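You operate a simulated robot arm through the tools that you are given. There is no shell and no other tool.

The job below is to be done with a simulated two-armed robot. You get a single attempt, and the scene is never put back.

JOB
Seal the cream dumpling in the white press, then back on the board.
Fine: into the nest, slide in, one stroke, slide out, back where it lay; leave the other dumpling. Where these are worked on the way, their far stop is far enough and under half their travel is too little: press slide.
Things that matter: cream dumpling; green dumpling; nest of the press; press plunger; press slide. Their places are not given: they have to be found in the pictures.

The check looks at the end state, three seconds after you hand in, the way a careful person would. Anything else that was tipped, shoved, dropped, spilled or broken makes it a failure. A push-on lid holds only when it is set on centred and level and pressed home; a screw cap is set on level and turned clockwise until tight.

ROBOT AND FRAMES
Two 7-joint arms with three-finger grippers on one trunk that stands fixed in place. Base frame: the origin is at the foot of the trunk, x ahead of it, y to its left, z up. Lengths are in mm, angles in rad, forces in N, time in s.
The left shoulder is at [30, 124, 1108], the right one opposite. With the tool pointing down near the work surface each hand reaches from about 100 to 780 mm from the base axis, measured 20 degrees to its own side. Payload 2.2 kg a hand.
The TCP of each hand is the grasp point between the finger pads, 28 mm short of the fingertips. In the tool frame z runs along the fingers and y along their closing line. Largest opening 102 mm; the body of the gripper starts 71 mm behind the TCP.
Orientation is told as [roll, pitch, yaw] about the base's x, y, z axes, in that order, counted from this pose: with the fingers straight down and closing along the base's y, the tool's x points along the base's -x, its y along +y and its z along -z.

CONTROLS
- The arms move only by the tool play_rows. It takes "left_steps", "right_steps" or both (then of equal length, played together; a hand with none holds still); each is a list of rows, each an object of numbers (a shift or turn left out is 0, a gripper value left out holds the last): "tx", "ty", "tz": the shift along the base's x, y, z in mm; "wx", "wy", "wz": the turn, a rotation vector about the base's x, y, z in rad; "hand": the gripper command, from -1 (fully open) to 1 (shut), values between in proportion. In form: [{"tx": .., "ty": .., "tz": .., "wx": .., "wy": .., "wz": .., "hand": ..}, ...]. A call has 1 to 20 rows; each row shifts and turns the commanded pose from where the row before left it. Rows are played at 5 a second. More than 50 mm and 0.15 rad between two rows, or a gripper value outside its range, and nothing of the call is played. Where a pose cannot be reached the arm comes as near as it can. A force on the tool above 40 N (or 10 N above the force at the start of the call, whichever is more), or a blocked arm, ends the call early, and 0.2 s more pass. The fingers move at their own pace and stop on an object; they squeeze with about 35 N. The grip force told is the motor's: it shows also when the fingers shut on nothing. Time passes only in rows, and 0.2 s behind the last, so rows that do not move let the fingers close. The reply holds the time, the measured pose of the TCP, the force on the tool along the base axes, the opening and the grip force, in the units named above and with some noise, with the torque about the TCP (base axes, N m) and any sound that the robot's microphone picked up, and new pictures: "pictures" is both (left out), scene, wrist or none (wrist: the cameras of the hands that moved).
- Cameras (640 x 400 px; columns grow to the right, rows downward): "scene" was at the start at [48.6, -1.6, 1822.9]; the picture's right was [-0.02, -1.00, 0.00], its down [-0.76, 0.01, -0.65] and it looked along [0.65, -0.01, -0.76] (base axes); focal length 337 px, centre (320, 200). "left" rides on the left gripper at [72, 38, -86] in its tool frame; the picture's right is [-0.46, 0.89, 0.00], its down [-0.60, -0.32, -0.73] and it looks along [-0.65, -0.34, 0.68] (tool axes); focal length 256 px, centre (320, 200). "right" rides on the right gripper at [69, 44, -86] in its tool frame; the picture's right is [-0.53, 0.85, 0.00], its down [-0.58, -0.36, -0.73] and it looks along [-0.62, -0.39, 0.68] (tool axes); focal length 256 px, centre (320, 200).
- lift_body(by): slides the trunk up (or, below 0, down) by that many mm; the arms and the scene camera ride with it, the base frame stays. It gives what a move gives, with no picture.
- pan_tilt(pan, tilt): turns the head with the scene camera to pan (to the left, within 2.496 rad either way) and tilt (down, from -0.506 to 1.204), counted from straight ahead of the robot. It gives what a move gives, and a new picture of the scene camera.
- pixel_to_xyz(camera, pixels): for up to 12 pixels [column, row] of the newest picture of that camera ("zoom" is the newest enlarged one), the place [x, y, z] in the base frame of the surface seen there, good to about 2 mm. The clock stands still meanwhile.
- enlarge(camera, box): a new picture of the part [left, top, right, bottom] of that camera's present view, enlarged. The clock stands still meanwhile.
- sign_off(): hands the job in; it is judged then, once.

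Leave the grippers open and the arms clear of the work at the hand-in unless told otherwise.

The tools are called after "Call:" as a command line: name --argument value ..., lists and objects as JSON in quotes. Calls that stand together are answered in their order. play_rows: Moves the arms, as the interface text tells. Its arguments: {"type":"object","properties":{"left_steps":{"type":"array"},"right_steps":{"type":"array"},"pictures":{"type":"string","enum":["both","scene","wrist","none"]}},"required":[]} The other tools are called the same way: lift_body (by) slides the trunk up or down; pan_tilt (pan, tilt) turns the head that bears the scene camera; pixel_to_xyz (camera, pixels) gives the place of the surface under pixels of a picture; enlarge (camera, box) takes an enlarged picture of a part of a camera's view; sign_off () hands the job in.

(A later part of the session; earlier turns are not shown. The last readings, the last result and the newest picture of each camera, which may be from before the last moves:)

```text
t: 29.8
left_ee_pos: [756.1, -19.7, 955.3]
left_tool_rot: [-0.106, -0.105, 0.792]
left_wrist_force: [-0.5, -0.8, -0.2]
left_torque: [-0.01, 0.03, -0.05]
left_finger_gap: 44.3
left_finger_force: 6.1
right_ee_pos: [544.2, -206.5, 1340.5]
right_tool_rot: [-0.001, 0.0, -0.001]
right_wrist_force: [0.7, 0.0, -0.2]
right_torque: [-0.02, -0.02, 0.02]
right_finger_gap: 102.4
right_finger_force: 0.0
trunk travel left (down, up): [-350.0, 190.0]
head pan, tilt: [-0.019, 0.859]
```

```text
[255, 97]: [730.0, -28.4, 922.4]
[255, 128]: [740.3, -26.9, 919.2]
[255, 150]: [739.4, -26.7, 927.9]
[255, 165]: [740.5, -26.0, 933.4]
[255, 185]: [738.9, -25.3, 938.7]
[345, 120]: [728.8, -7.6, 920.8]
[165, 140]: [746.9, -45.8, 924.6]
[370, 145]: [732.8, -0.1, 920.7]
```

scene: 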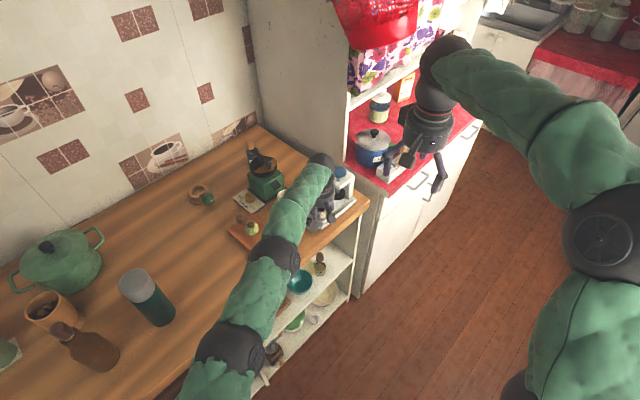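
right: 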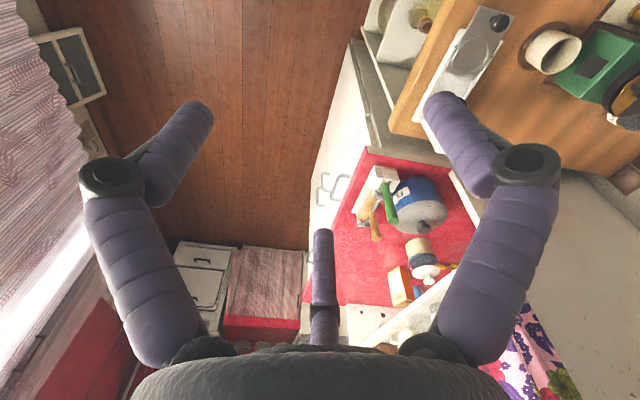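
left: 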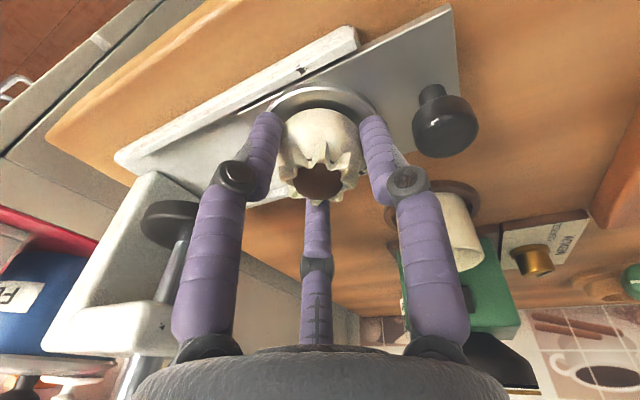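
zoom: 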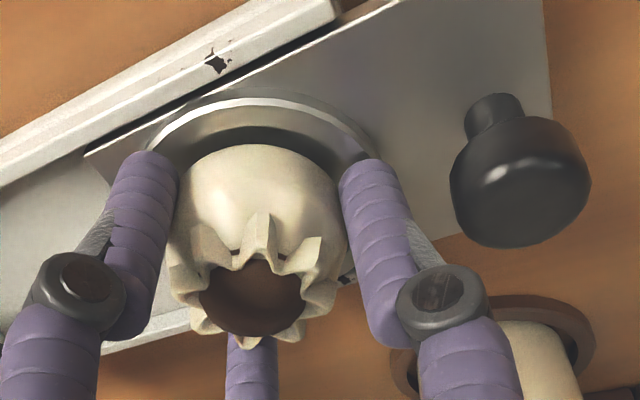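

Well centred (both about (759,-19)). I release: open to about 57 mm so the fingers only clear the dumpling.

Call:
play_rows --left_steps '[{"hand": 0.1}, {"hand": 0.0}, {"hand": -0.12}, {"hand": -0.12}, {"hand": -0.12}]' --pictures "wrist"

```text
t: 31.0
left_ee_pos: [755.6, -19.0, 955.7]
left_tool_rot: [-0.108, -0.105, 0.792]
left_wrist_force: [0.0, 0.7, 0.5]
left_torque: [0.02, 0.0, 0.0]
left_finger_gap: 57.3
left_finger_force: 0.1
right_ee_pos: [543.6, -206.2, 1339.7]
right_tool_rot: [-0.001, 0.001, -0.002]
right_wrist_force: [-0.8, -0.9, 0.4]
right_torque: [0.02, -0.02, 0.0]
right_finger_gap: 101.9
right_finger_force: 0.1
trunk travel left (down, up): [-350.0, 190.0]
head pan, tilt: [-0.019, 0.859]
```

left: 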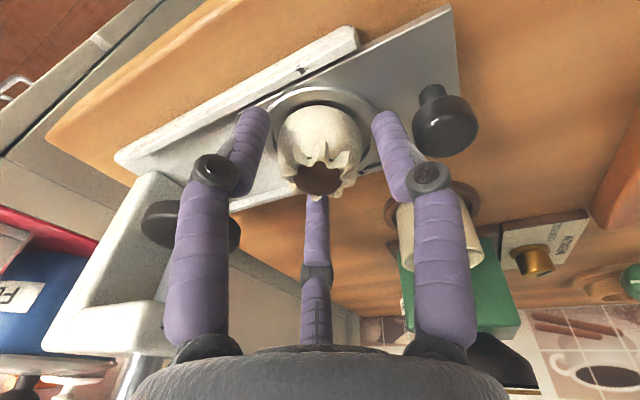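

The dumpling sits in the nest. I withdraw the hand along its own axis (up and slightly back), then look.

Call:
play_rows --left_steps '[{"tx": -1, "tz": 6}, {"tx": -1.2, "tz": 8}, {"tx": -1.5, "tz": 10}, {"tx": -2, "tz": 14}, {"tx": -2, "tz": 14}, {"tx": -2, "tz": 14}]'

```text
t: 32.4
left_ee_pos: [745.3, -18.8, 1023.1]
left_tool_rot: [-0.107, -0.107, 0.791]
left_wrist_force: [-0.4, 0.2, -0.1]
left_torque: [0.0, -0.02, -0.01]
left_finger_gap: 57.1
left_finger_force: 0.1
right_ee_pos: [543.6, -206.3, 1340.7]
right_tool_rot: [0.0, 0.001, -0.002]
right_wrist_force: [0.0, 0.1, 0.6]
right_torque: [0.01, 0.01, 0.02]
right_finger_gap: 102.1
right_finger_force: 0.1
trunk travel left (down, up): [-350.0, 190.0]
head pan, tilt: [-0.019, 0.859]
```

scene: 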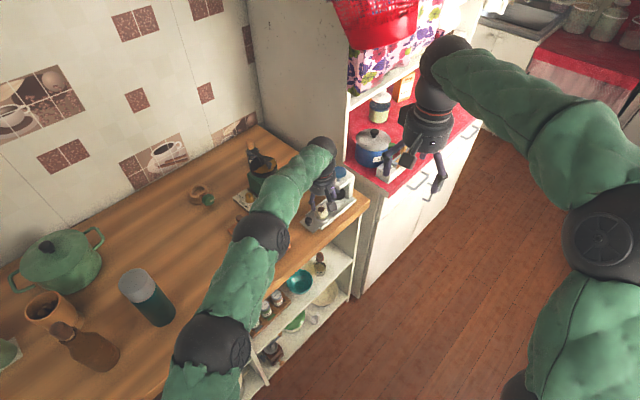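
left: 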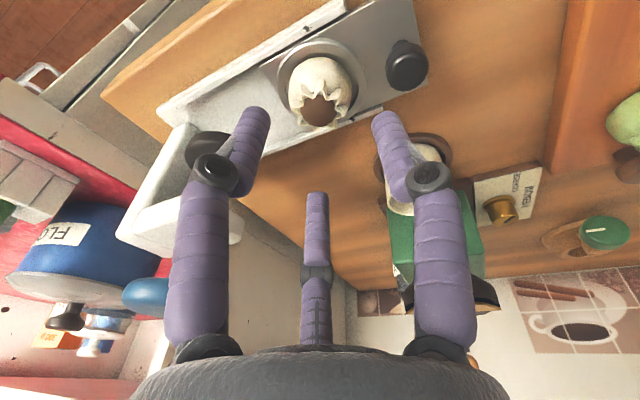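

The dumpling stands upright in the nest. I enlarge to see the nest, the knob and the foot to get exact numbers for the slide.

Call:
enlarge --camera "left" --box '[170, 20, 450, 195]'

Call:
pixel_to_xyz --camera "left" --pixels '[[320, 110], [321, 60], [407, 50], [407, 66], [390, 66], [424, 66], [407, 88], [200, 140], [192, 152], [205, 155], [321, 125], [295, 90]]'

```text
2.29 times, centred on (310, 108) of left
```

zoom: 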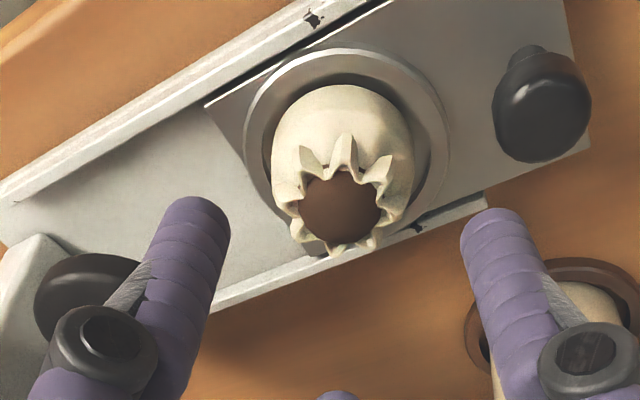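

```text
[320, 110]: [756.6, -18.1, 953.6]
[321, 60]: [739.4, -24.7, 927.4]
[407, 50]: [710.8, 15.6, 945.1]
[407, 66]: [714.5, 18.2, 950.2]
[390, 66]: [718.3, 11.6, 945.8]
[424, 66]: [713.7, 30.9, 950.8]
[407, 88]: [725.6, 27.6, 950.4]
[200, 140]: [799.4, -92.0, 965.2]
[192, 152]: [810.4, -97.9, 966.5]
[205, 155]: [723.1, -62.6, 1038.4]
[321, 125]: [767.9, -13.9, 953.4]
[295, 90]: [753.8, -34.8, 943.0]
```

Knob top centre ≈ (718.5,23,950), about 20 mm wide; nest must travel about 85 mm along (0.707,-0.707) to come under the plunger. I will grasp the knob with the left hand tilted 0.5 rad forward so the palm stays clear of the blue cap. First move back over the knob at z≈1030 with that tilt.

Call:
play_rows --left_steps '[{"tx": -8, "ty": 8, "tz": 4, "wy": -0.06, "hand": 0.02}, {"tx": -8, "ty": 9, "tz": 3, "wy": -0.06}, {"tx": -8, "ty": 9, "wy": -0.06}, {"tx": -7, "ty": 9, "wy": -0.06}, {"tx": -6, "ty": 7, "wy": -0.06}, {"wy": -0.05}, {"tz": 0}]'

```text
t: 34.0
left_ee_pos: [708.3, 23.2, 1028.0]
left_tool_rot: [-0.369, -0.346, 0.851]
left_wrist_force: [-0.5, 0.2, 0.1]
left_torque: [0.01, 0.01, 0.0]
left_finger_gap: 50.4
left_finger_force: 0.0
right_ee_pos: [543.9, -205.2, 1340.6]
right_tool_rot: [-0.001, 0.001, -0.001]
right_wrist_force: [0.5, 0.2, -0.2]
right_torque: [0.01, -0.02, 0.0]
right_finger_gap: 102.1
right_finger_force: 0.2
trunk travel left (down, up): [-350.0, 190.0]
head pan, tilt: [-0.019, 0.859]
```

scene: 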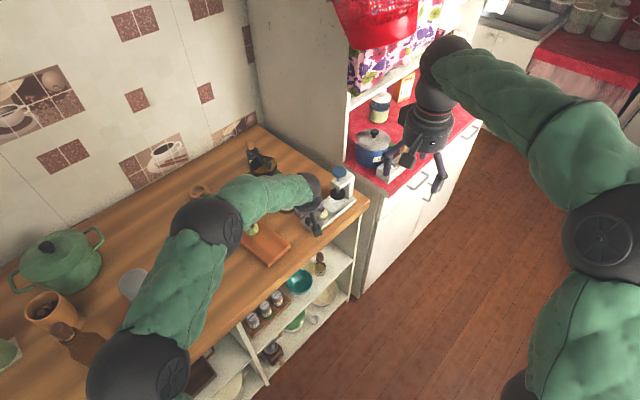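
left: 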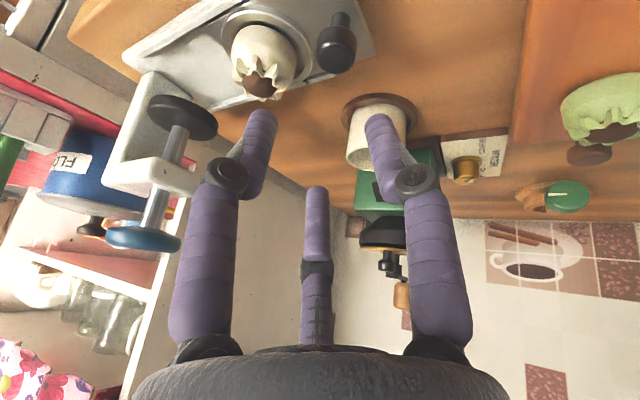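

The knob shows at (336,45) with the plate below. I lower to z≈984 (tips still over the knob top) and check alignment.

Call:
play_rows --left_steps '[{"tz": -12}, {"tz": -12}, {"tz": -12}, {"tz": -8}]'

Call:
enlarge --camera "scene" --box '[280, 160, 370, 240]'

```text
t: 35.0
left_ee_pos: [708.0, 22.8, 983.5]
left_tool_rot: [-0.368, -0.345, 0.85]
left_wrist_force: [0.2, 0.2, 0.5]
left_torque: [0.03, 0.03, -0.02]
left_finger_gap: 50.2
left_finger_force: 0.0
right_ee_pos: [544.1, -205.4, 1339.7]
right_tool_rot: [-0.001, -0.001, -0.003]
right_wrist_force: [0.2, 0.1, 0.2]
right_torque: [0.01, -0.02, -0.02]
right_finger_gap: 102.2
right_finger_force: 0.1
trunk travel left (down, up): [-350.0, 190.0]
head pan, tilt: [-0.019, 0.859]
```

scene: 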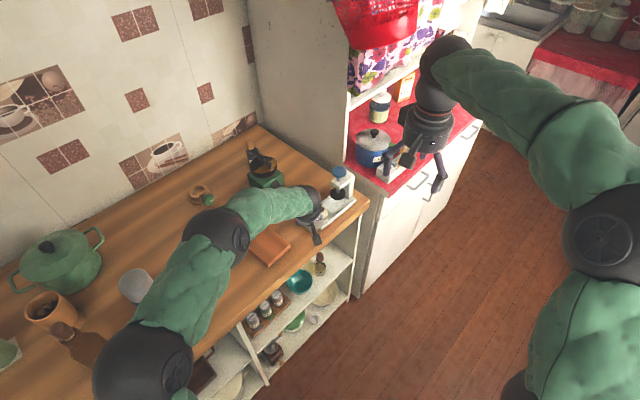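
left: 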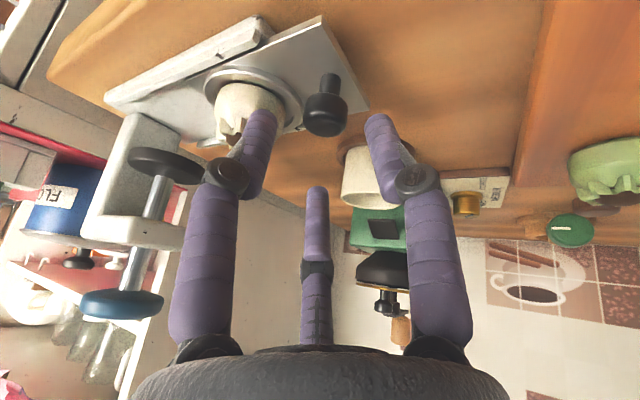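

```text
5.00 times, centred on (325, 200) of scene
```

zoom: 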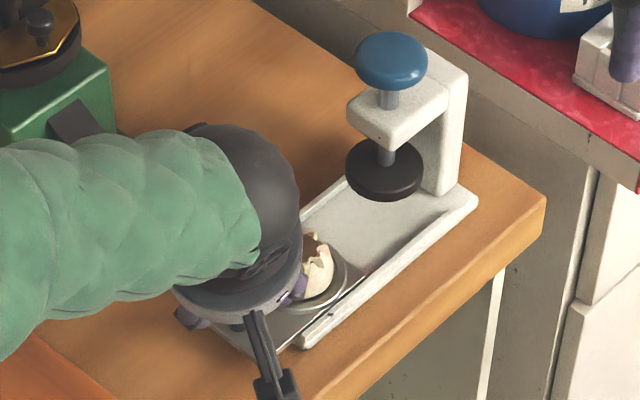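

Alignment looks right: the knob lies between the fingers. I lower the last 26 mm to z≈958 and close on the knob.

Call:
play_rows --left_steps '[{"tz": -9}, {"tz": -9}, {"tz": -7.5}, {"hand": 0.3}, {"hand": 0.5}, {"hand": 0.7}, {"hand": 0.8}, {"hand": 0.8}]'

```text
t: 36.8
left_ee_pos: [709.3, 24.3, 959.7]
left_tool_rot: [-0.369, -0.345, 0.849]
left_wrist_force: [5.1, -2.3, 1.5]
left_torque: [-0.29, -0.08, -0.01]
left_finger_gap: 24.5
left_finger_force: 44.9
right_ee_pos: [545.2, -209.0, 1340.9]
right_tool_rot: [0.0, 0.0, -0.002]
right_wrist_force: [-0.4, 0.4, -0.9]
right_torque: [0.02, -0.02, 0.01]
right_finger_gap: 102.1
right_finger_force: 0.0
trunk travel left (down, up): [-350.0, 190.0]
head pan, tilt: [-0.019, 0.859]
```

scene: 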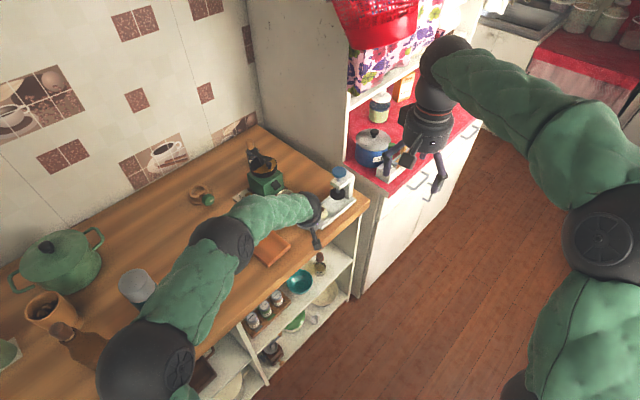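
left: 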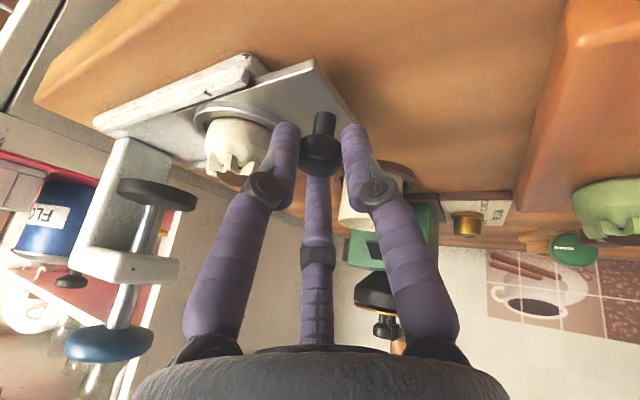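

The knob is gripped (gap 24.5 mm, 45 N). I push gently along (0.707,-0.707), first 20 mm, and check forces and motion.

Call:
play_rows --left_steps '[{"tx": 1.5, "ty": -1.5}, {"tx": 3, "ty": -3}, {"tx": 3.5, "ty": -3.5}, {"tx": 3.5, "ty": -3.5}, {"tx": 3, "ty": -3}]'

```text
t: 38.0
left_ee_pos: [723.5, 8.8, 960.5]
left_tool_rot: [-0.37, -0.347, 0.853]
left_wrist_force: [2.6, 2.2, 5.7]
left_torque: [0.12, -0.05, 0.25]
left_finger_gap: 24.5
left_finger_force: 44.9
right_ee_pos: [543.6, -206.4, 1340.6]
right_tool_rot: [0.0, 0.001, -0.003]
right_wrist_force: [0.5, -0.1, 0.8]
right_torque: [0.0, 0.0, -0.03]
right_finger_gap: 102.1
right_finger_force: 0.1
trunk travel left (down, up): [-350.0, 190.0]
head pan, tilt: [-0.019, 0.859]
```

scene: 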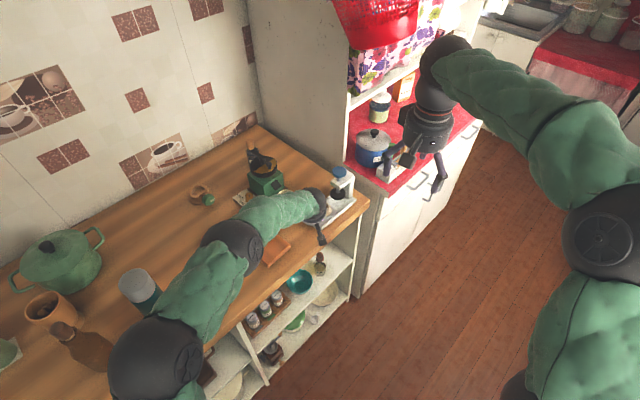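
left: 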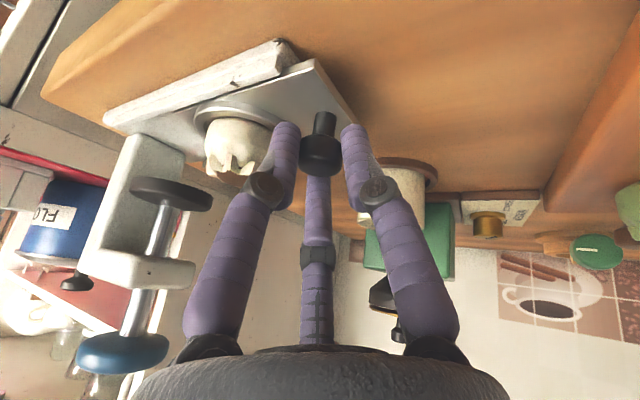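

The slide moves freely with small forces, dumpling upright. I go on another 35 mm.

Call:
play_rows --left_steps '[{"tx": 2.5, "ty": -2.5}, {"tx": 3.5, "ty": -3.5}, {"tx": 4, "ty": -4}, {"tx": 4, "ty": -4}, {"tx": 4, "ty": -4}, {"tx": 4, "ty": -4}, {"tx": 2.5, "ty": -2.5}]'

Call:
enlarge --camera "scene" --box '[280, 150, 370, 230]'

```text
t: 39.6
left_ee_pos: [747.8, -14.3, 960.6]
left_tool_rot: [-0.369, -0.347, 0.85]
left_wrist_force: [2.0, 2.4, 7.2]
left_torque: [-0.3, 0.19, 0.03]
left_finger_gap: 24.6
left_finger_force: 45.2
right_ee_pos: [543.2, -204.8, 1341.1]
right_tool_rot: [0.001, 0.0, -0.004]
right_wrist_force: [0.4, 0.1, -0.3]
right_torque: [-0.02, 0.02, 0.02]
right_finger_gap: 101.9
right_finger_force: 0.1
trunk travel left (down, up): [-350.0, 190.0]
head pan, tilt: [-0.019, 0.859]
```

scene: 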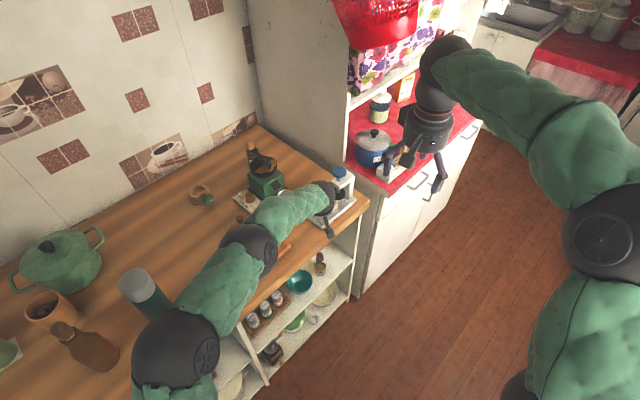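
left: 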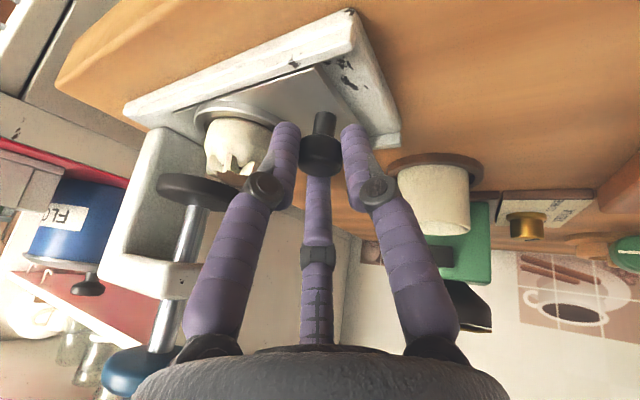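

```text
5.00 times, centred on (325, 190) of scene
```

zoom: 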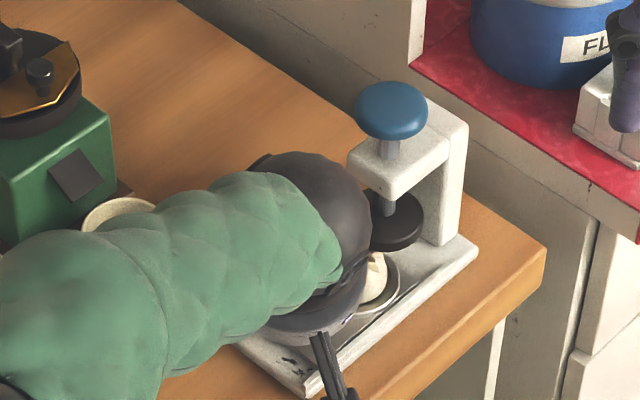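

54 mm done, about 31 mm to go. The dumpling's pleats (z≈954) pass just below the foot (bottom ≈957). I push on 26 mm in small steps.

Call:
play_rows --left_steps '[{"tx": 2, "ty": -2}, {"tx": 3, "ty": -3}, {"tx": 3, "ty": -3}, {"tx": 3, "ty": -3}, {"tx": 3, "ty": -3}, {"tx": 2.5, "ty": -2.5}, {"tx": 2, "ty": -2}]'

Call:
enlarge --camera "scene" --box '[280, 150, 370, 230]'

```text
t: 41.2
left_ee_pos: [766.7, -33.4, 960.2]
left_tool_rot: [-0.372, -0.348, 0.85]
left_wrist_force: [3.3, 4.3, 11.4]
left_torque: [0.02, 0.26, 0.16]
left_finger_gap: 24.8
left_finger_force: 45.0
right_ee_pos: [543.6, -204.9, 1341.2]
right_tool_rot: [0.0, -0.002, -0.001]
right_wrist_force: [0.3, 0.3, 0.9]
right_torque: [0.02, 0.01, 0.01]
right_finger_gap: 102.2
right_finger_force: 0.0
trunk travel left (down, up): [-350.0, 190.0]
head pan, tilt: [-0.019, 0.859]
```

scene: 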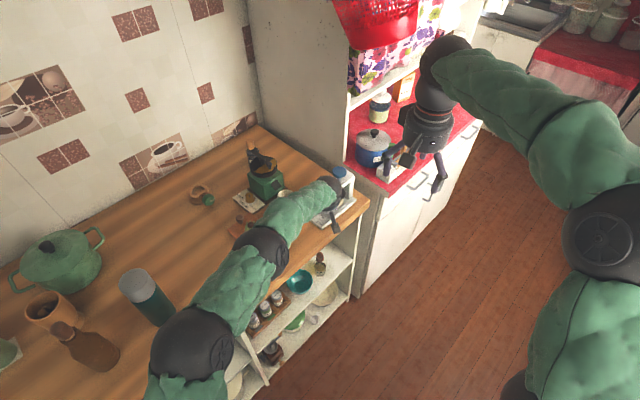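
left: 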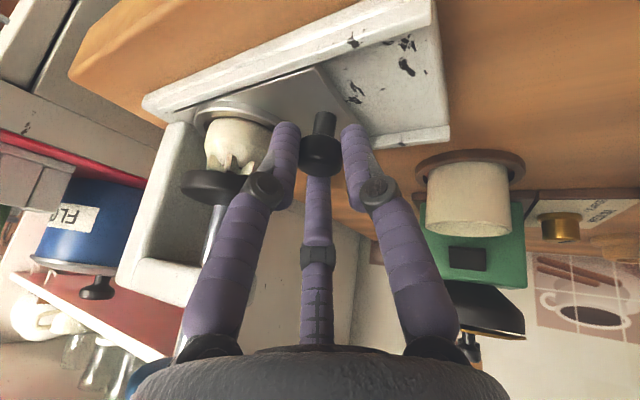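

```text
5.00 times, centred on (325, 190) of scene
```

zoom: 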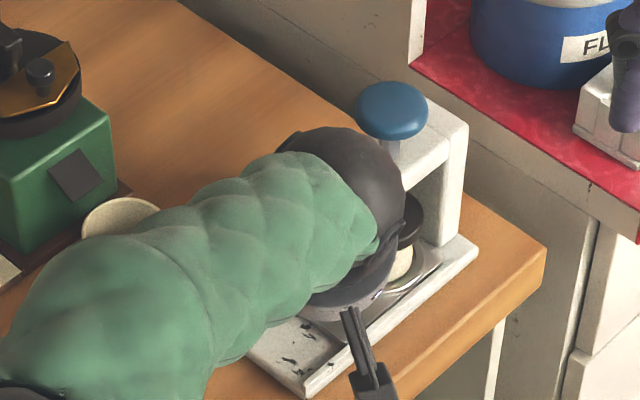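

81 mm travelled, forces still modest. I push on to the stop in small steps and expect the force to rise there.

Call:
play_rows --left_steps '[{"tx": 1, "ty": -1, "tz": 0.5}, {"tx": 1, "ty": -1}, {"tx": 1, "ty": -1}, {"tx": 1, "ty": -1}, {"tx": 1, "ty": -1}]'

```text
t: 42.4
left_ee_pos: [769.9, -36.4, 961.0]
left_tool_rot: [-0.368, -0.345, 0.852]
left_wrist_force: [-4.2, 10.7, 11.8]
left_torque: [-0.07, -0.16, 0.15]
left_finger_gap: 24.8
left_finger_force: 45.1
right_ee_pos: [542.9, -203.9, 1342.1]
right_tool_rot: [-0.003, 0.0, -0.001]
right_wrist_force: [-0.2, -0.1, -0.9]
right_torque: [-0.01, 0.0, -0.02]
right_finger_gap: 101.7
right_finger_force: 0.0
trunk travel left (down, up): [-350.0, 190.0]
head pan, tilt: [-0.019, 0.859]
```

scene: 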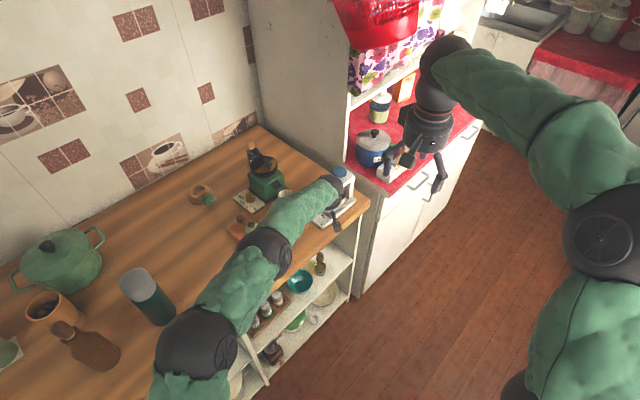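
left: 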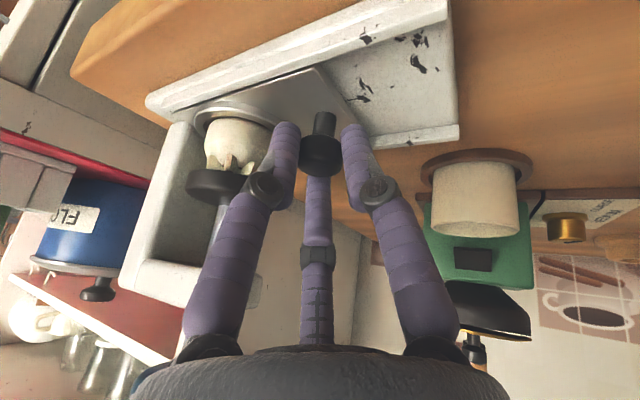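

Only about 4.5 of 7 mm was followed and a resisting force of about 11 N appeared along the slide: the stop. I push a little more to confirm.

Call:
play_rows --left_steps '[{"tx": 1, "ty": -1}, {"tx": 1, "ty": -1}, {"tx": 1, "ty": -1}]' --pictures "wrist"

```text
t: 43.2
left_ee_pos: [770.2, -38.0, 959.2]
left_tool_rot: [-0.366, -0.346, 0.853]
left_wrist_force: [-24.8, 28.4, 11.9]
left_torque: [0.61, 0.02, 0.29]
left_finger_gap: 24.4
left_finger_force: 44.9
right_ee_pos: [539.9, -202.3, 1343.8]
right_tool_rot: [0.0, -0.003, 0.001]
right_wrist_force: [0.1, 0.7, 0.0]
right_torque: [0.01, -0.01, 0.0]
right_finger_gap: 102.0
right_finger_force: 0.1
trunk travel left (down, up): [-350.0, 190.0]
head pan, tilt: [-0.019, 0.859]
```

left: 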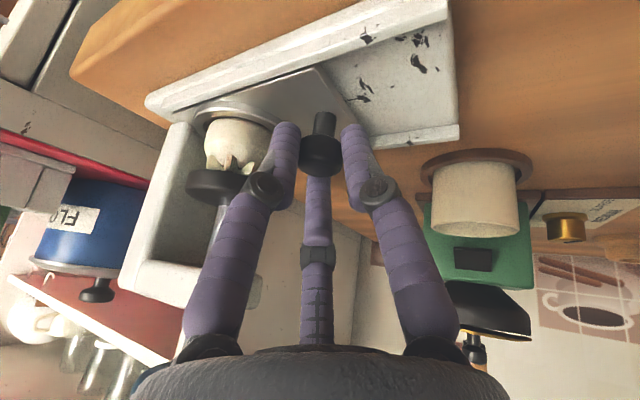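

Firm stop (about 37 N along the slide), nest fully in. I relax the push by about 4 mm of command, then open the fingers a little.

Call:
play_rows --left_steps '[{"tx": -1.3, "ty": 1.3}, {"tx": -1.3, "ty": 1.3}, {"tz": 0}, {"hand": 0.4}, {"hand": 0.15}, {"hand": 0.15}]'

```text
t: 44.6
left_ee_pos: [771.5, -41.0, 960.0]
left_tool_rot: [-0.37, -0.346, 0.85]
left_wrist_force: [0.1, 0.2, -0.6]
left_torque: [0.0, 0.01, -0.02]
left_finger_gap: 43.4
left_finger_force: 0.0
right_ee_pos: [544.3, -208.6, 1341.2]
right_tool_rot: [0.0, -0.001, -0.002]
right_wrist_force: [0.0, 0.2, 0.2]
right_torque: [0.02, 0.01, 0.0]
right_finger_gap: 102.1
right_finger_force: 0.0
trunk travel left (down, up): [-350.0, 190.0]
head pan, tilt: [-0.019, 0.859]
```

scene: 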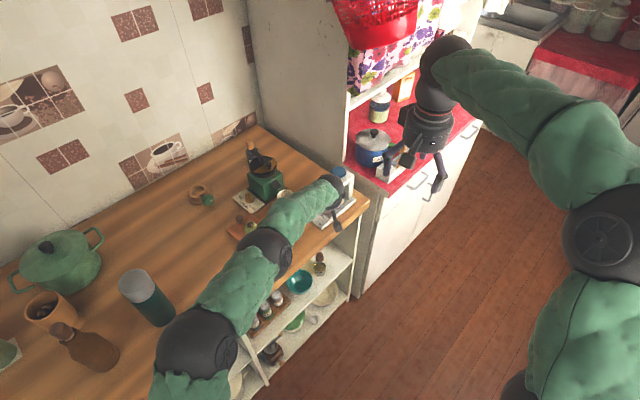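
left: 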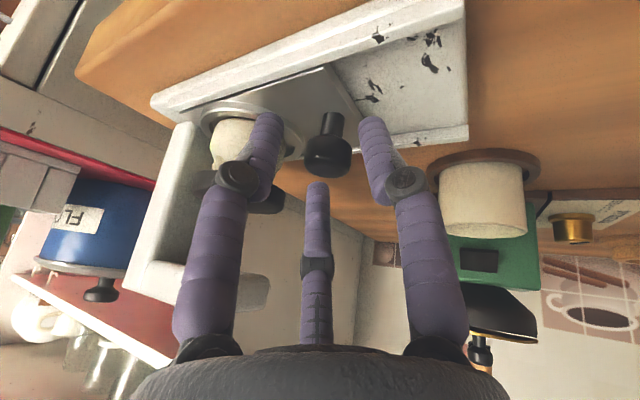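

The hand is free (forces zero). I withdraw along the tool axis, up and back, then take a look.

Call:
play_rows --left_steps '[{"tx": -2.4, "tz": 4.4}, {"tx": -4, "tz": 7.4}, {"tx": -7, "tz": 13}, {"tx": -9, "tz": 15}, {"tx": -9, "tz": 15}, {"tx": -10, "ty": 5, "tz": 15}, {"tx": -15, "ty": 12, "tz": 15}, {"tx": -15, "ty": 15, "tz": 15, "wy": 0.05}, {"tx": -15, "ty": 20, "tz": 15, "wy": 0.05}, {"tx": -15, "ty": 20, "tz": 15, "wy": 0.05}]'

Call:
enlarge --camera "scene" --box '[280, 150, 370, 230]'

```text
t: 46.8
left_ee_pos: [667.6, 33.5, 1089.6]
left_tool_rot: [-0.254, -0.243, 0.817]
left_wrist_force: [-0.4, 0.6, 0.0]
left_torque: [0.0, -0.01, -0.01]
left_finger_gap: 43.2
left_finger_force: 0.0
right_ee_pos: [543.5, -205.7, 1342.0]
right_tool_rot: [0.001, -0.002, -0.001]
right_wrist_force: [0.2, 0.1, -0.1]
right_torque: [-0.03, -0.02, 0.03]
right_finger_gap: 102.0
right_finger_force: 0.0
trunk travel left (down, up): [-350.0, 190.0]
head pan, tilt: [-0.019, 0.859]
```

scene: 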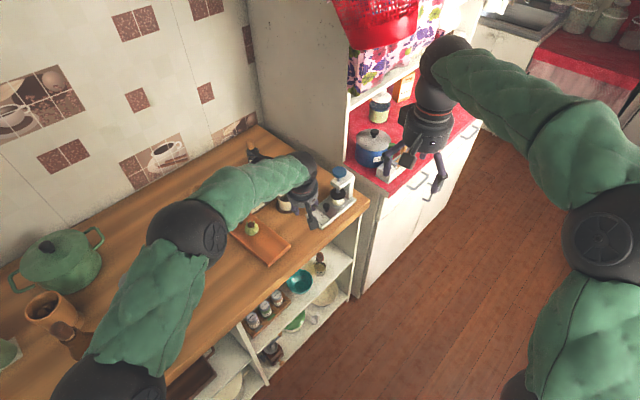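
left: 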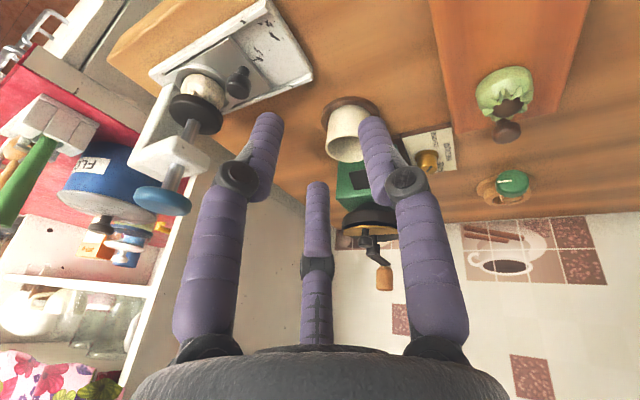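

```text
5.00 times, centred on (325, 190) of scene
```

zoom: 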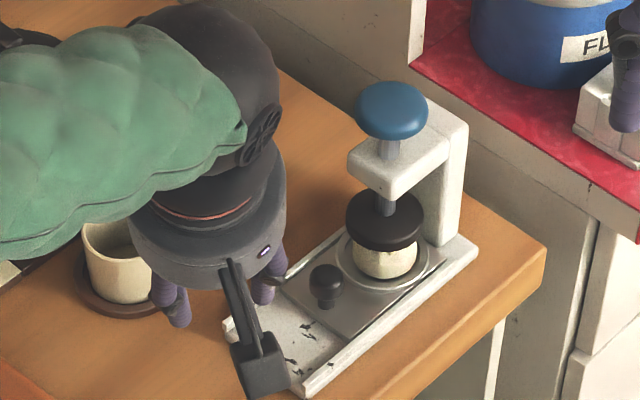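

The nest with the dumpling is under the foot. I measure the cap exactly: centre (392,105), edges (356,108), (428,110), (392,82), (392,138), plus the knob (326,278).

Call:
pixel_to_xyz --camera "zoom" --pixels '[[392, 105], [359, 108], [425, 110], [392, 85], [392, 120], [392, 135], [326, 278], [350, 215], [418, 220], [384, 240], [385, 262], [384, 170]]'

Call:
pixel_to_xyz --camera "left" --pixels '[[162, 200], [140, 200], [186, 200], [162, 190], [160, 210], [195, 100], [215, 125], [238, 75], [204, 90]]'

```text
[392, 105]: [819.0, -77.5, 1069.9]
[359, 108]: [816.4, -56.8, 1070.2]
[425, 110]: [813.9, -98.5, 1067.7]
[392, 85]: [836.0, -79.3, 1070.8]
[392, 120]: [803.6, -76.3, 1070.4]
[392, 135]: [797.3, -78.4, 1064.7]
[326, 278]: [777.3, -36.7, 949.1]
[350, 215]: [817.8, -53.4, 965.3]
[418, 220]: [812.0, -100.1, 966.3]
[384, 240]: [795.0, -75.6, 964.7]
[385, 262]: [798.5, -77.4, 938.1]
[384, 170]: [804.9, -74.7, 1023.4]
```

```text
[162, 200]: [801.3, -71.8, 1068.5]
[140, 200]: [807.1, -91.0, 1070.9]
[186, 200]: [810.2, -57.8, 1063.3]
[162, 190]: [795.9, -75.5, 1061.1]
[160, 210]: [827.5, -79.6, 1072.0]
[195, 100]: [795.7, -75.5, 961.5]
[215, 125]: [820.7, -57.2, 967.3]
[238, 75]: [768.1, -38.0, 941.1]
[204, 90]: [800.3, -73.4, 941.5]
```

Cap centre ≈ (818,-77.5), top z≈1071, radius ≈ 23; dumpling centred under the foot. Now the left hand retreats to about (560,230,1250) while the right hand closes its fingers, tilts forward 0.6 rad and comes nearer to about (644,-156,1240).

Call:
play_rows --left_steps '[{"tx": -10, "ty": 20, "tz": 16}, {"tx": -10, "ty": 20, "tz": 16}, {"tx": -10, "ty": 20, "tz": 16}, {"tx": -10, "ty": 20, "tz": 16}, {"tx": -10, "ty": 20, "tz": 16}, {"tx": -10, "ty": 20, "tz": 16}, {"tx": -10, "ty": 20, "tz": 16}, {"tx": -10, "ty": 20, "tz": 16}, {"tx": -10, "ty": 20, "tz": 16}, {"tx": -10, "ty": 20, "tz": 16}]' --right_steps '[{"hand": 1}, {"tx": 10, "ty": 5, "tz": -10, "wy": -0.06}, {"tx": 10, "ty": 5, "tz": -10, "wy": -0.07}, {"tx": 10, "ty": 5, "tz": -10, "wy": -0.07}, {"tx": 10, "ty": 5, "tz": -10, "wy": -0.07}, {"tx": 10, "ty": 5, "tz": -10, "wy": -0.07}, {"tx": 10, "ty": 5, "tz": -10, "wy": -0.07}, {"tx": 10, "ty": 5, "tz": -10, "wy": -0.07}, {"tx": 10, "ty": 5, "tz": -10, "wy": -0.06}, {"tx": 10, "ty": 5, "tz": -10, "wy": -0.06}]'

```text
t: 49.0
left_ee_pos: [568.6, 233.6, 1250.3]
left_tool_rot: [-0.254, -0.245, 0.817]
left_wrist_force: [-0.3, -0.7, 0.0]
left_torque: [0.0, -0.04, 0.0]
left_finger_gap: 43.7
left_finger_force: 0.0
right_ee_pos: [633.6, -161.1, 1250.8]
right_tool_rot: [0.0, -0.601, -0.002]
right_wrist_force: [1.2, 0.1, 0.2]
right_torque: [0.03, -0.02, -0.01]
right_finger_gap: 2.1
right_finger_force: 31.3
trunk travel left (down, up): [-350.0, 190.0]
head pan, tilt: [-0.019, 0.859]
```

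scene: 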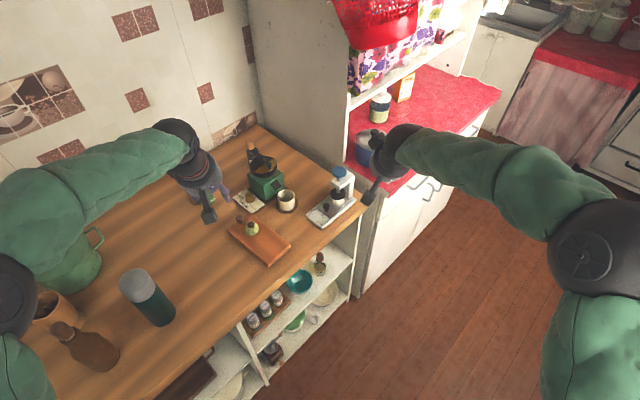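
right: 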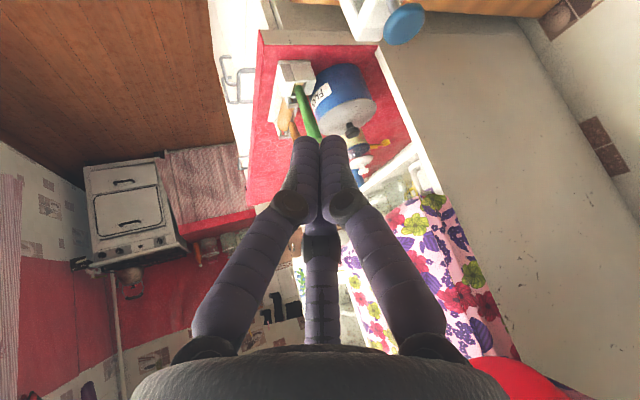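
left: 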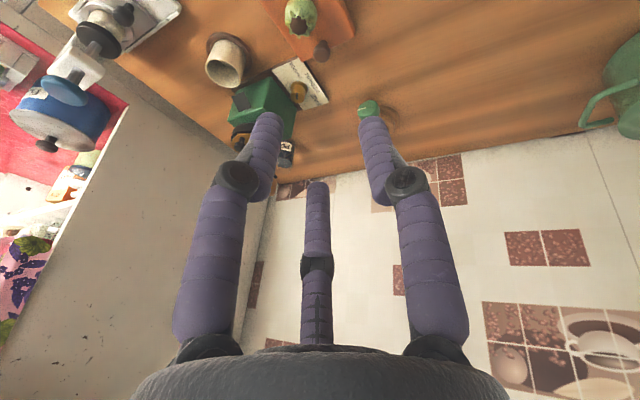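

The right hand is closed and tilted. I move it above the cap, to TCP ≈ (806,-76,1132), tips about 38 mm above the cap.

Call:
play_rows --right_steps '[{"tx": 17, "ty": 8.5, "tz": -10}, {"tx": 17, "ty": 8.5, "tz": -10}, {"tx": 17, "ty": 8.5, "tz": -12}, {"tx": 17, "ty": 8.5, "tz": -12}, {"tx": 17, "ty": 8.5, "tz": -12}, {"tx": 17, "ty": 8.5, "tz": -12}, {"tx": 17, "ty": 8.5, "tz": -12}, {"tx": 17, "ty": 8.5, "tz": -12}, {"tx": 17, "ty": 8.5, "tz": -13}, {"tx": 19, "ty": 8.5, "tz": -14}]'

Call:
enlarge --camera "scene" --box '[290, 130, 400, 230]'

```text
t: 51.2
left_ee_pos: [571.4, 231.7, 1249.1]
left_tool_rot: [-0.253, -0.246, 0.816]
left_wrist_force: [0.8, -0.3, -0.3]
left_torque: [-0.03, 0.05, -0.02]
left_finger_gap: 43.5
left_finger_force: 0.2
right_ee_pos: [807.1, -76.2, 1131.3]
right_tool_rot: [0.0, -0.6, -0.003]
right_wrist_force: [0.4, -0.3, 0.2]
right_torque: [0.02, 0.02, -0.01]
right_finger_gap: 2.1
right_finger_force: 31.3
trunk travel left (down, up): [-350.0, 190.0]
head pan, tilt: [-0.019, 0.859]
```

scene: 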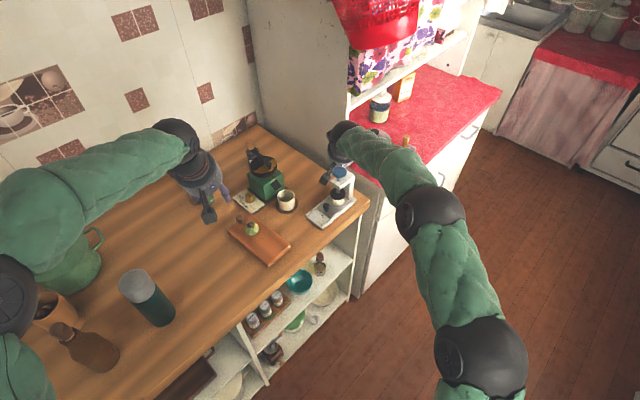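
right: 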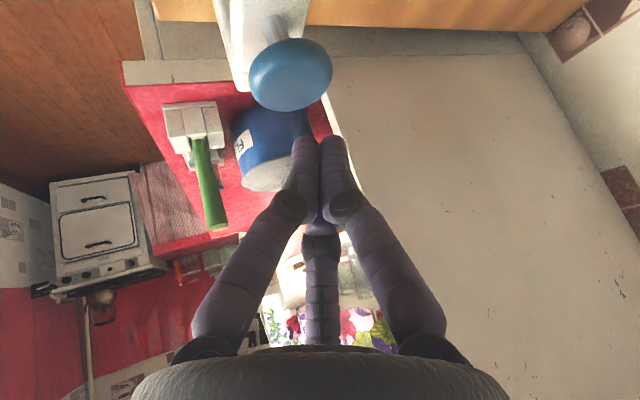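

```text
4.00 times, centred on (345, 180) of scene
```

zoom: 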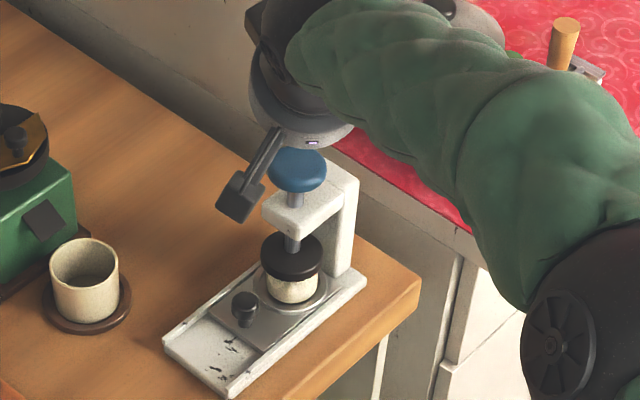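

By my geometry the cap lies right below the fingertips for a straight descent (expected at (292,88), seen at (290,75)). I lower 30 mm, stopping short of contact.

Call:
play_rows --right_steps '[{"tz": -10}, {"tz": -10}, {"tz": -6}, {"tz": -3}, {"tz": 0}]'

Call:
enlarge --camera "right" --box '[220, 60, 420, 220]'

```text
t: 52.4
left_ee_pos: [569.3, 232.7, 1249.8]
left_tool_rot: [-0.252, -0.244, 0.816]
left_wrist_force: [-0.2, -0.5, -0.2]
left_torque: [0.01, 0.0, 0.04]
left_finger_gap: 43.3
left_finger_force: 0.1
right_ee_pos: [806.3, -75.7, 1103.4]
right_tool_rot: [0.001, -0.598, -0.002]
right_wrist_force: [-0.1, -0.3, 0.2]
right_torque: [-0.04, 0.0, -0.01]
right_finger_gap: 2.0
right_finger_force: 31.4
trunk travel left (down, up): [-350.0, 190.0]
head pan, tilt: [-0.019, 0.859]
```

scene: 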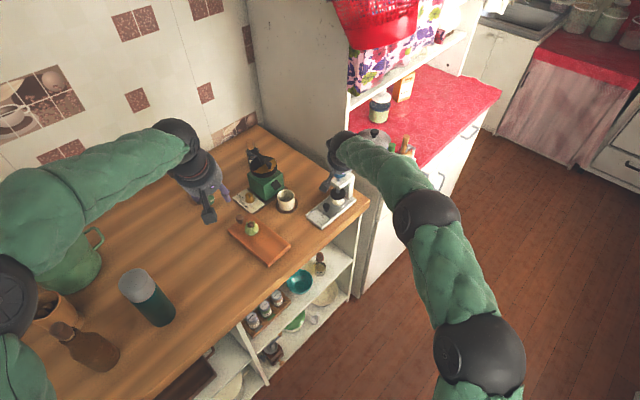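
right: 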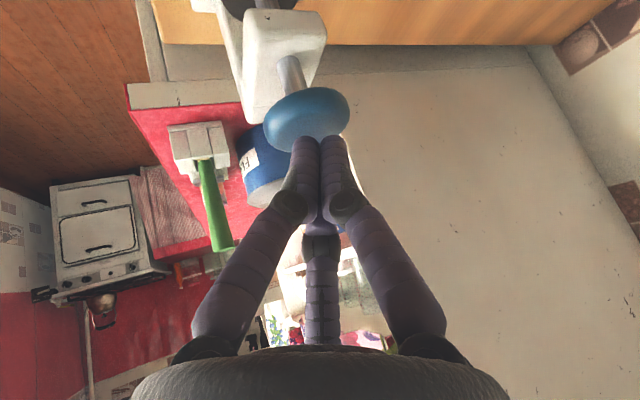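

```text
2.50 times, centred on (320, 140) of right
```

zoom: 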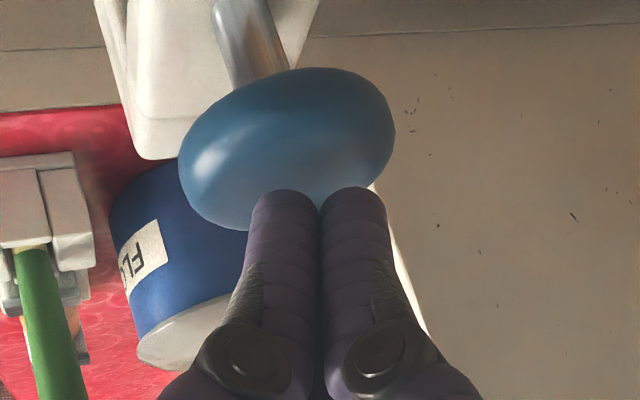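

The tips are about 6 mm above the cap, slightly to the +y side of its centre. I correct (-2,-3) and then press in one continuous stroke; the call will end by itself at the force limit.

Call:
play_rows --right_steps '[{"tx": -1, "ty": -1.5}, {"tx": -1, "ty": -1.5}, {"tz": -2.5}, {"tz": -2.5}, {"tz": -2.5}, {"tz": -2.5}, {"tz": -2.5}, {"tz": -2.5}, {"tz": -2.5}, {"tz": -2.5}, {"tz": -2.5}, {"tz": -2.5}, {"tz": -2.5}, {"tz": -2.5}]'

Call:
enlarge --camera "scene" --box '[290, 130, 400, 230]'

```text
t: 55.4
left_ee_pos: [568.7, 232.4, 1248.6]
left_tool_rot: [-0.253, -0.244, 0.817]
left_wrist_force: [0.3, 0.7, -0.3]
left_torque: [-0.02, 0.02, 0.02]
left_finger_gap: 43.2
left_finger_force: 0.0
right_ee_pos: [804.3, -79.9, 1074.6]
right_tool_rot: [0.002, -0.605, -0.001]
right_wrist_force: [2.3, 2.7, 14.9]
right_torque: [-0.04, -0.11, 0.01]
right_finger_gap: 2.3
right_finger_force: 31.3
trunk travel left (down, up): [-350.0, 190.0]
head pan, tilt: [-0.019, 0.859]
```

scene: 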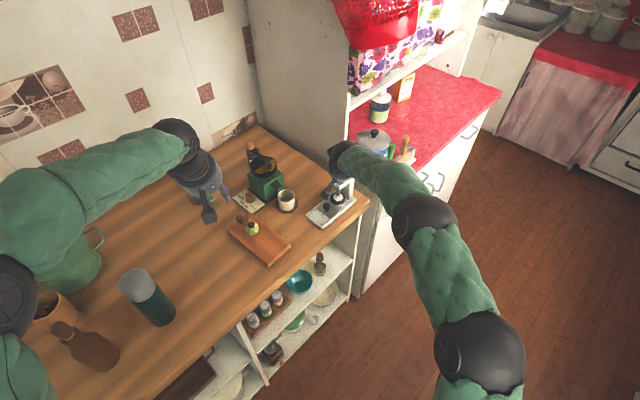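
right: 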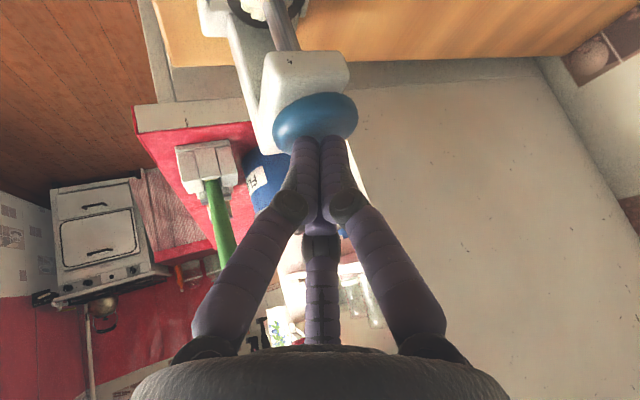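

```text
4.00 times, centred on (345, 180) of scene
```

zoom: 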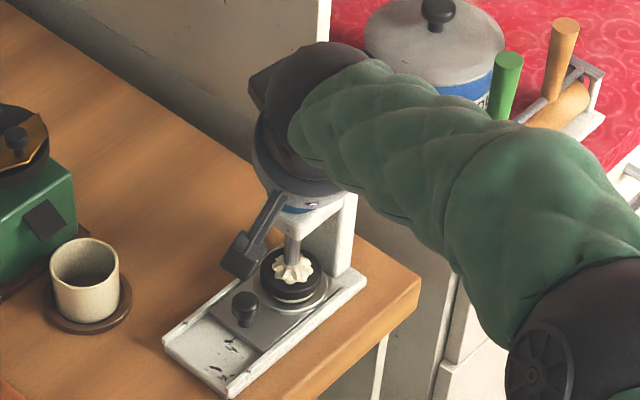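

A white pleated top now shows on the pressed foot at (292,270) in the zoom, so the dumpling seems to have changed to the sealed shape. The plunger is 22 mm down at 15 N. I press the last few mm in the same stroke to be sure that it is home.

Call:
play_rows --right_steps '[{"tz": -1.5}, {"tz": -1.5}, {"tz": -1.5}, {"tz": -1.5}]'

Call:
enlarge --camera "scene" --box '[300, 160, 370, 220]'

```text
t: 56.4
left_ee_pos: [566.4, 233.2, 1251.0]
left_tool_rot: [-0.255, -0.247, 0.818]
left_wrist_force: [0.5, -0.1, 0.2]
left_torque: [-0.03, -0.02, -0.02]
left_finger_gap: 43.3
left_finger_force: 0.2
right_ee_pos: [802.8, -80.5, 1073.8]
right_tool_rot: [0.002, -0.613, -0.003]
right_wrist_force: [-0.7, 2.6, 32.6]
right_torque: [-0.06, -0.05, 0.14]
right_finger_gap: 2.0
right_finger_force: 31.7
trunk travel left (down, up): [-350.0, 190.0]
head pan, tilt: [-0.019, 0.859]
```

scene: 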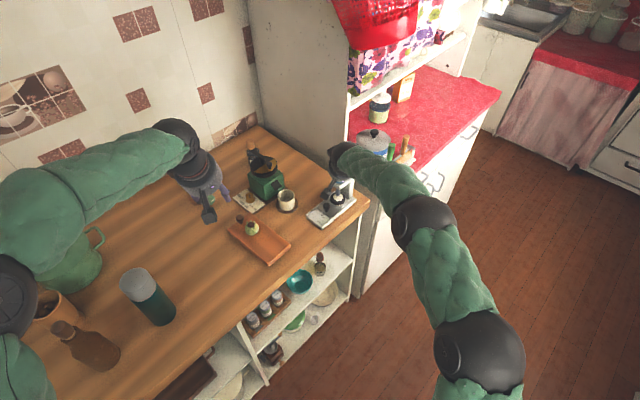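
right: 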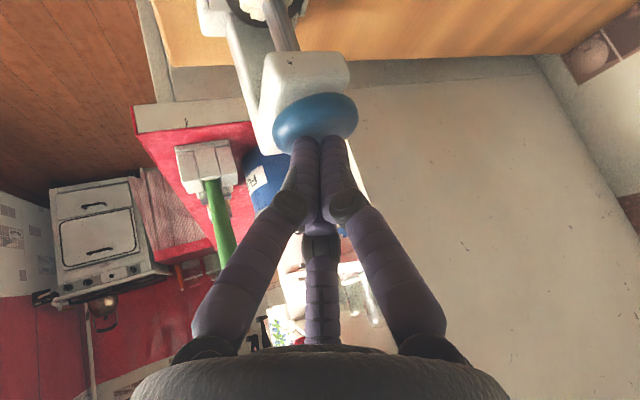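

```text
6.67 times, centred on (335, 190) of scene
```

zoom: 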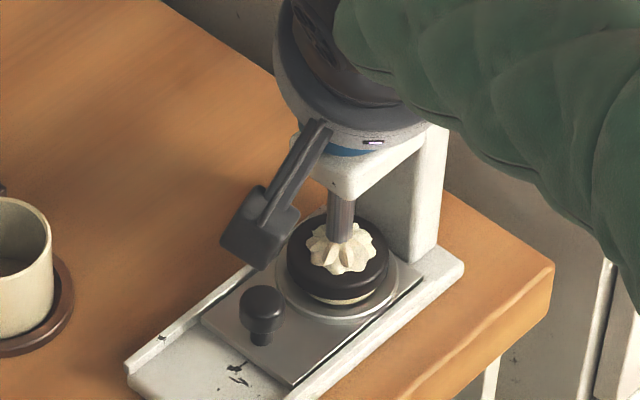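

Hard stop: 33 N and no further motion, plunger home. Now I raise the hand slowly straight up so the plunger can return.

Call:
play_rows --right_steps '[{"tz": 3}, {"tz": 4}, {"tz": 5}, {"tz": 5}, {"tz": 5}, {"tz": 5}, {"tz": 6}, {"tz": 8}, {"tz": 10}, {"tz": 10}]'

Call:
enlarge --camera "scene" --box '[300, 150, 370, 220]'

```text
t: 58.6
left_ee_pos: [569.5, 233.0, 1248.9]
left_tool_rot: [-0.253, -0.243, 0.816]
left_wrist_force: [0.0, -0.1, 0.2]
left_torque: [0.0, -0.02, 0.03]
left_finger_gap: 43.5
left_finger_force: 0.0
right_ee_pos: [802.9, -78.0, 1127.8]
right_tool_rot: [0.002, -0.601, -0.001]
right_wrist_force: [-0.4, 0.7, 0.0]
right_torque: [-0.01, -0.01, -0.01]
right_finger_gap: 2.2
right_finger_force: 31.5
trunk travel left (down, up): [-350.0, 190.0]
head pan, tilt: [-0.019, 0.859]
```

scene: 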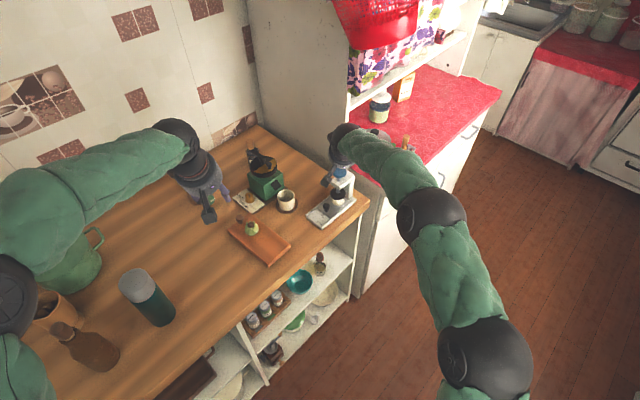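
right: 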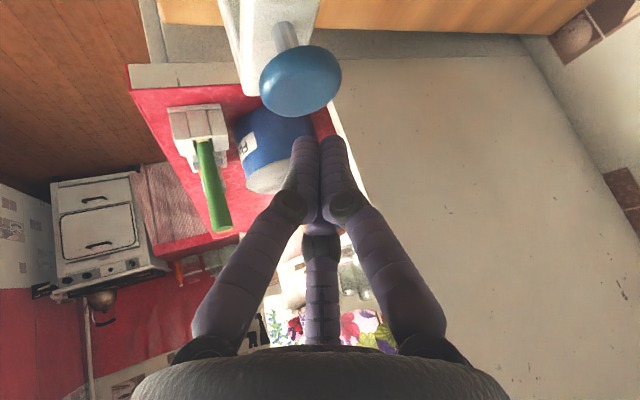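

```text
5.71 times, centred on (335, 185) of scene
```

zoom: 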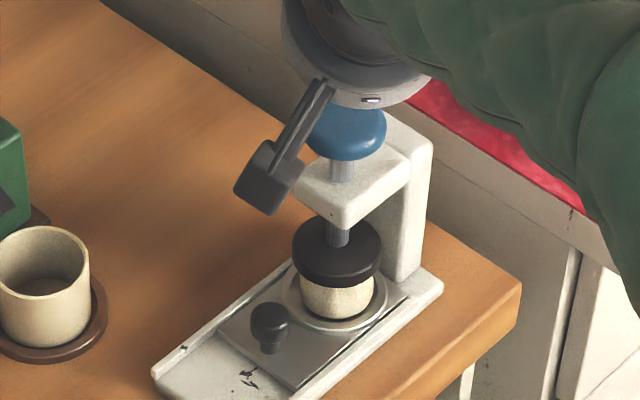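

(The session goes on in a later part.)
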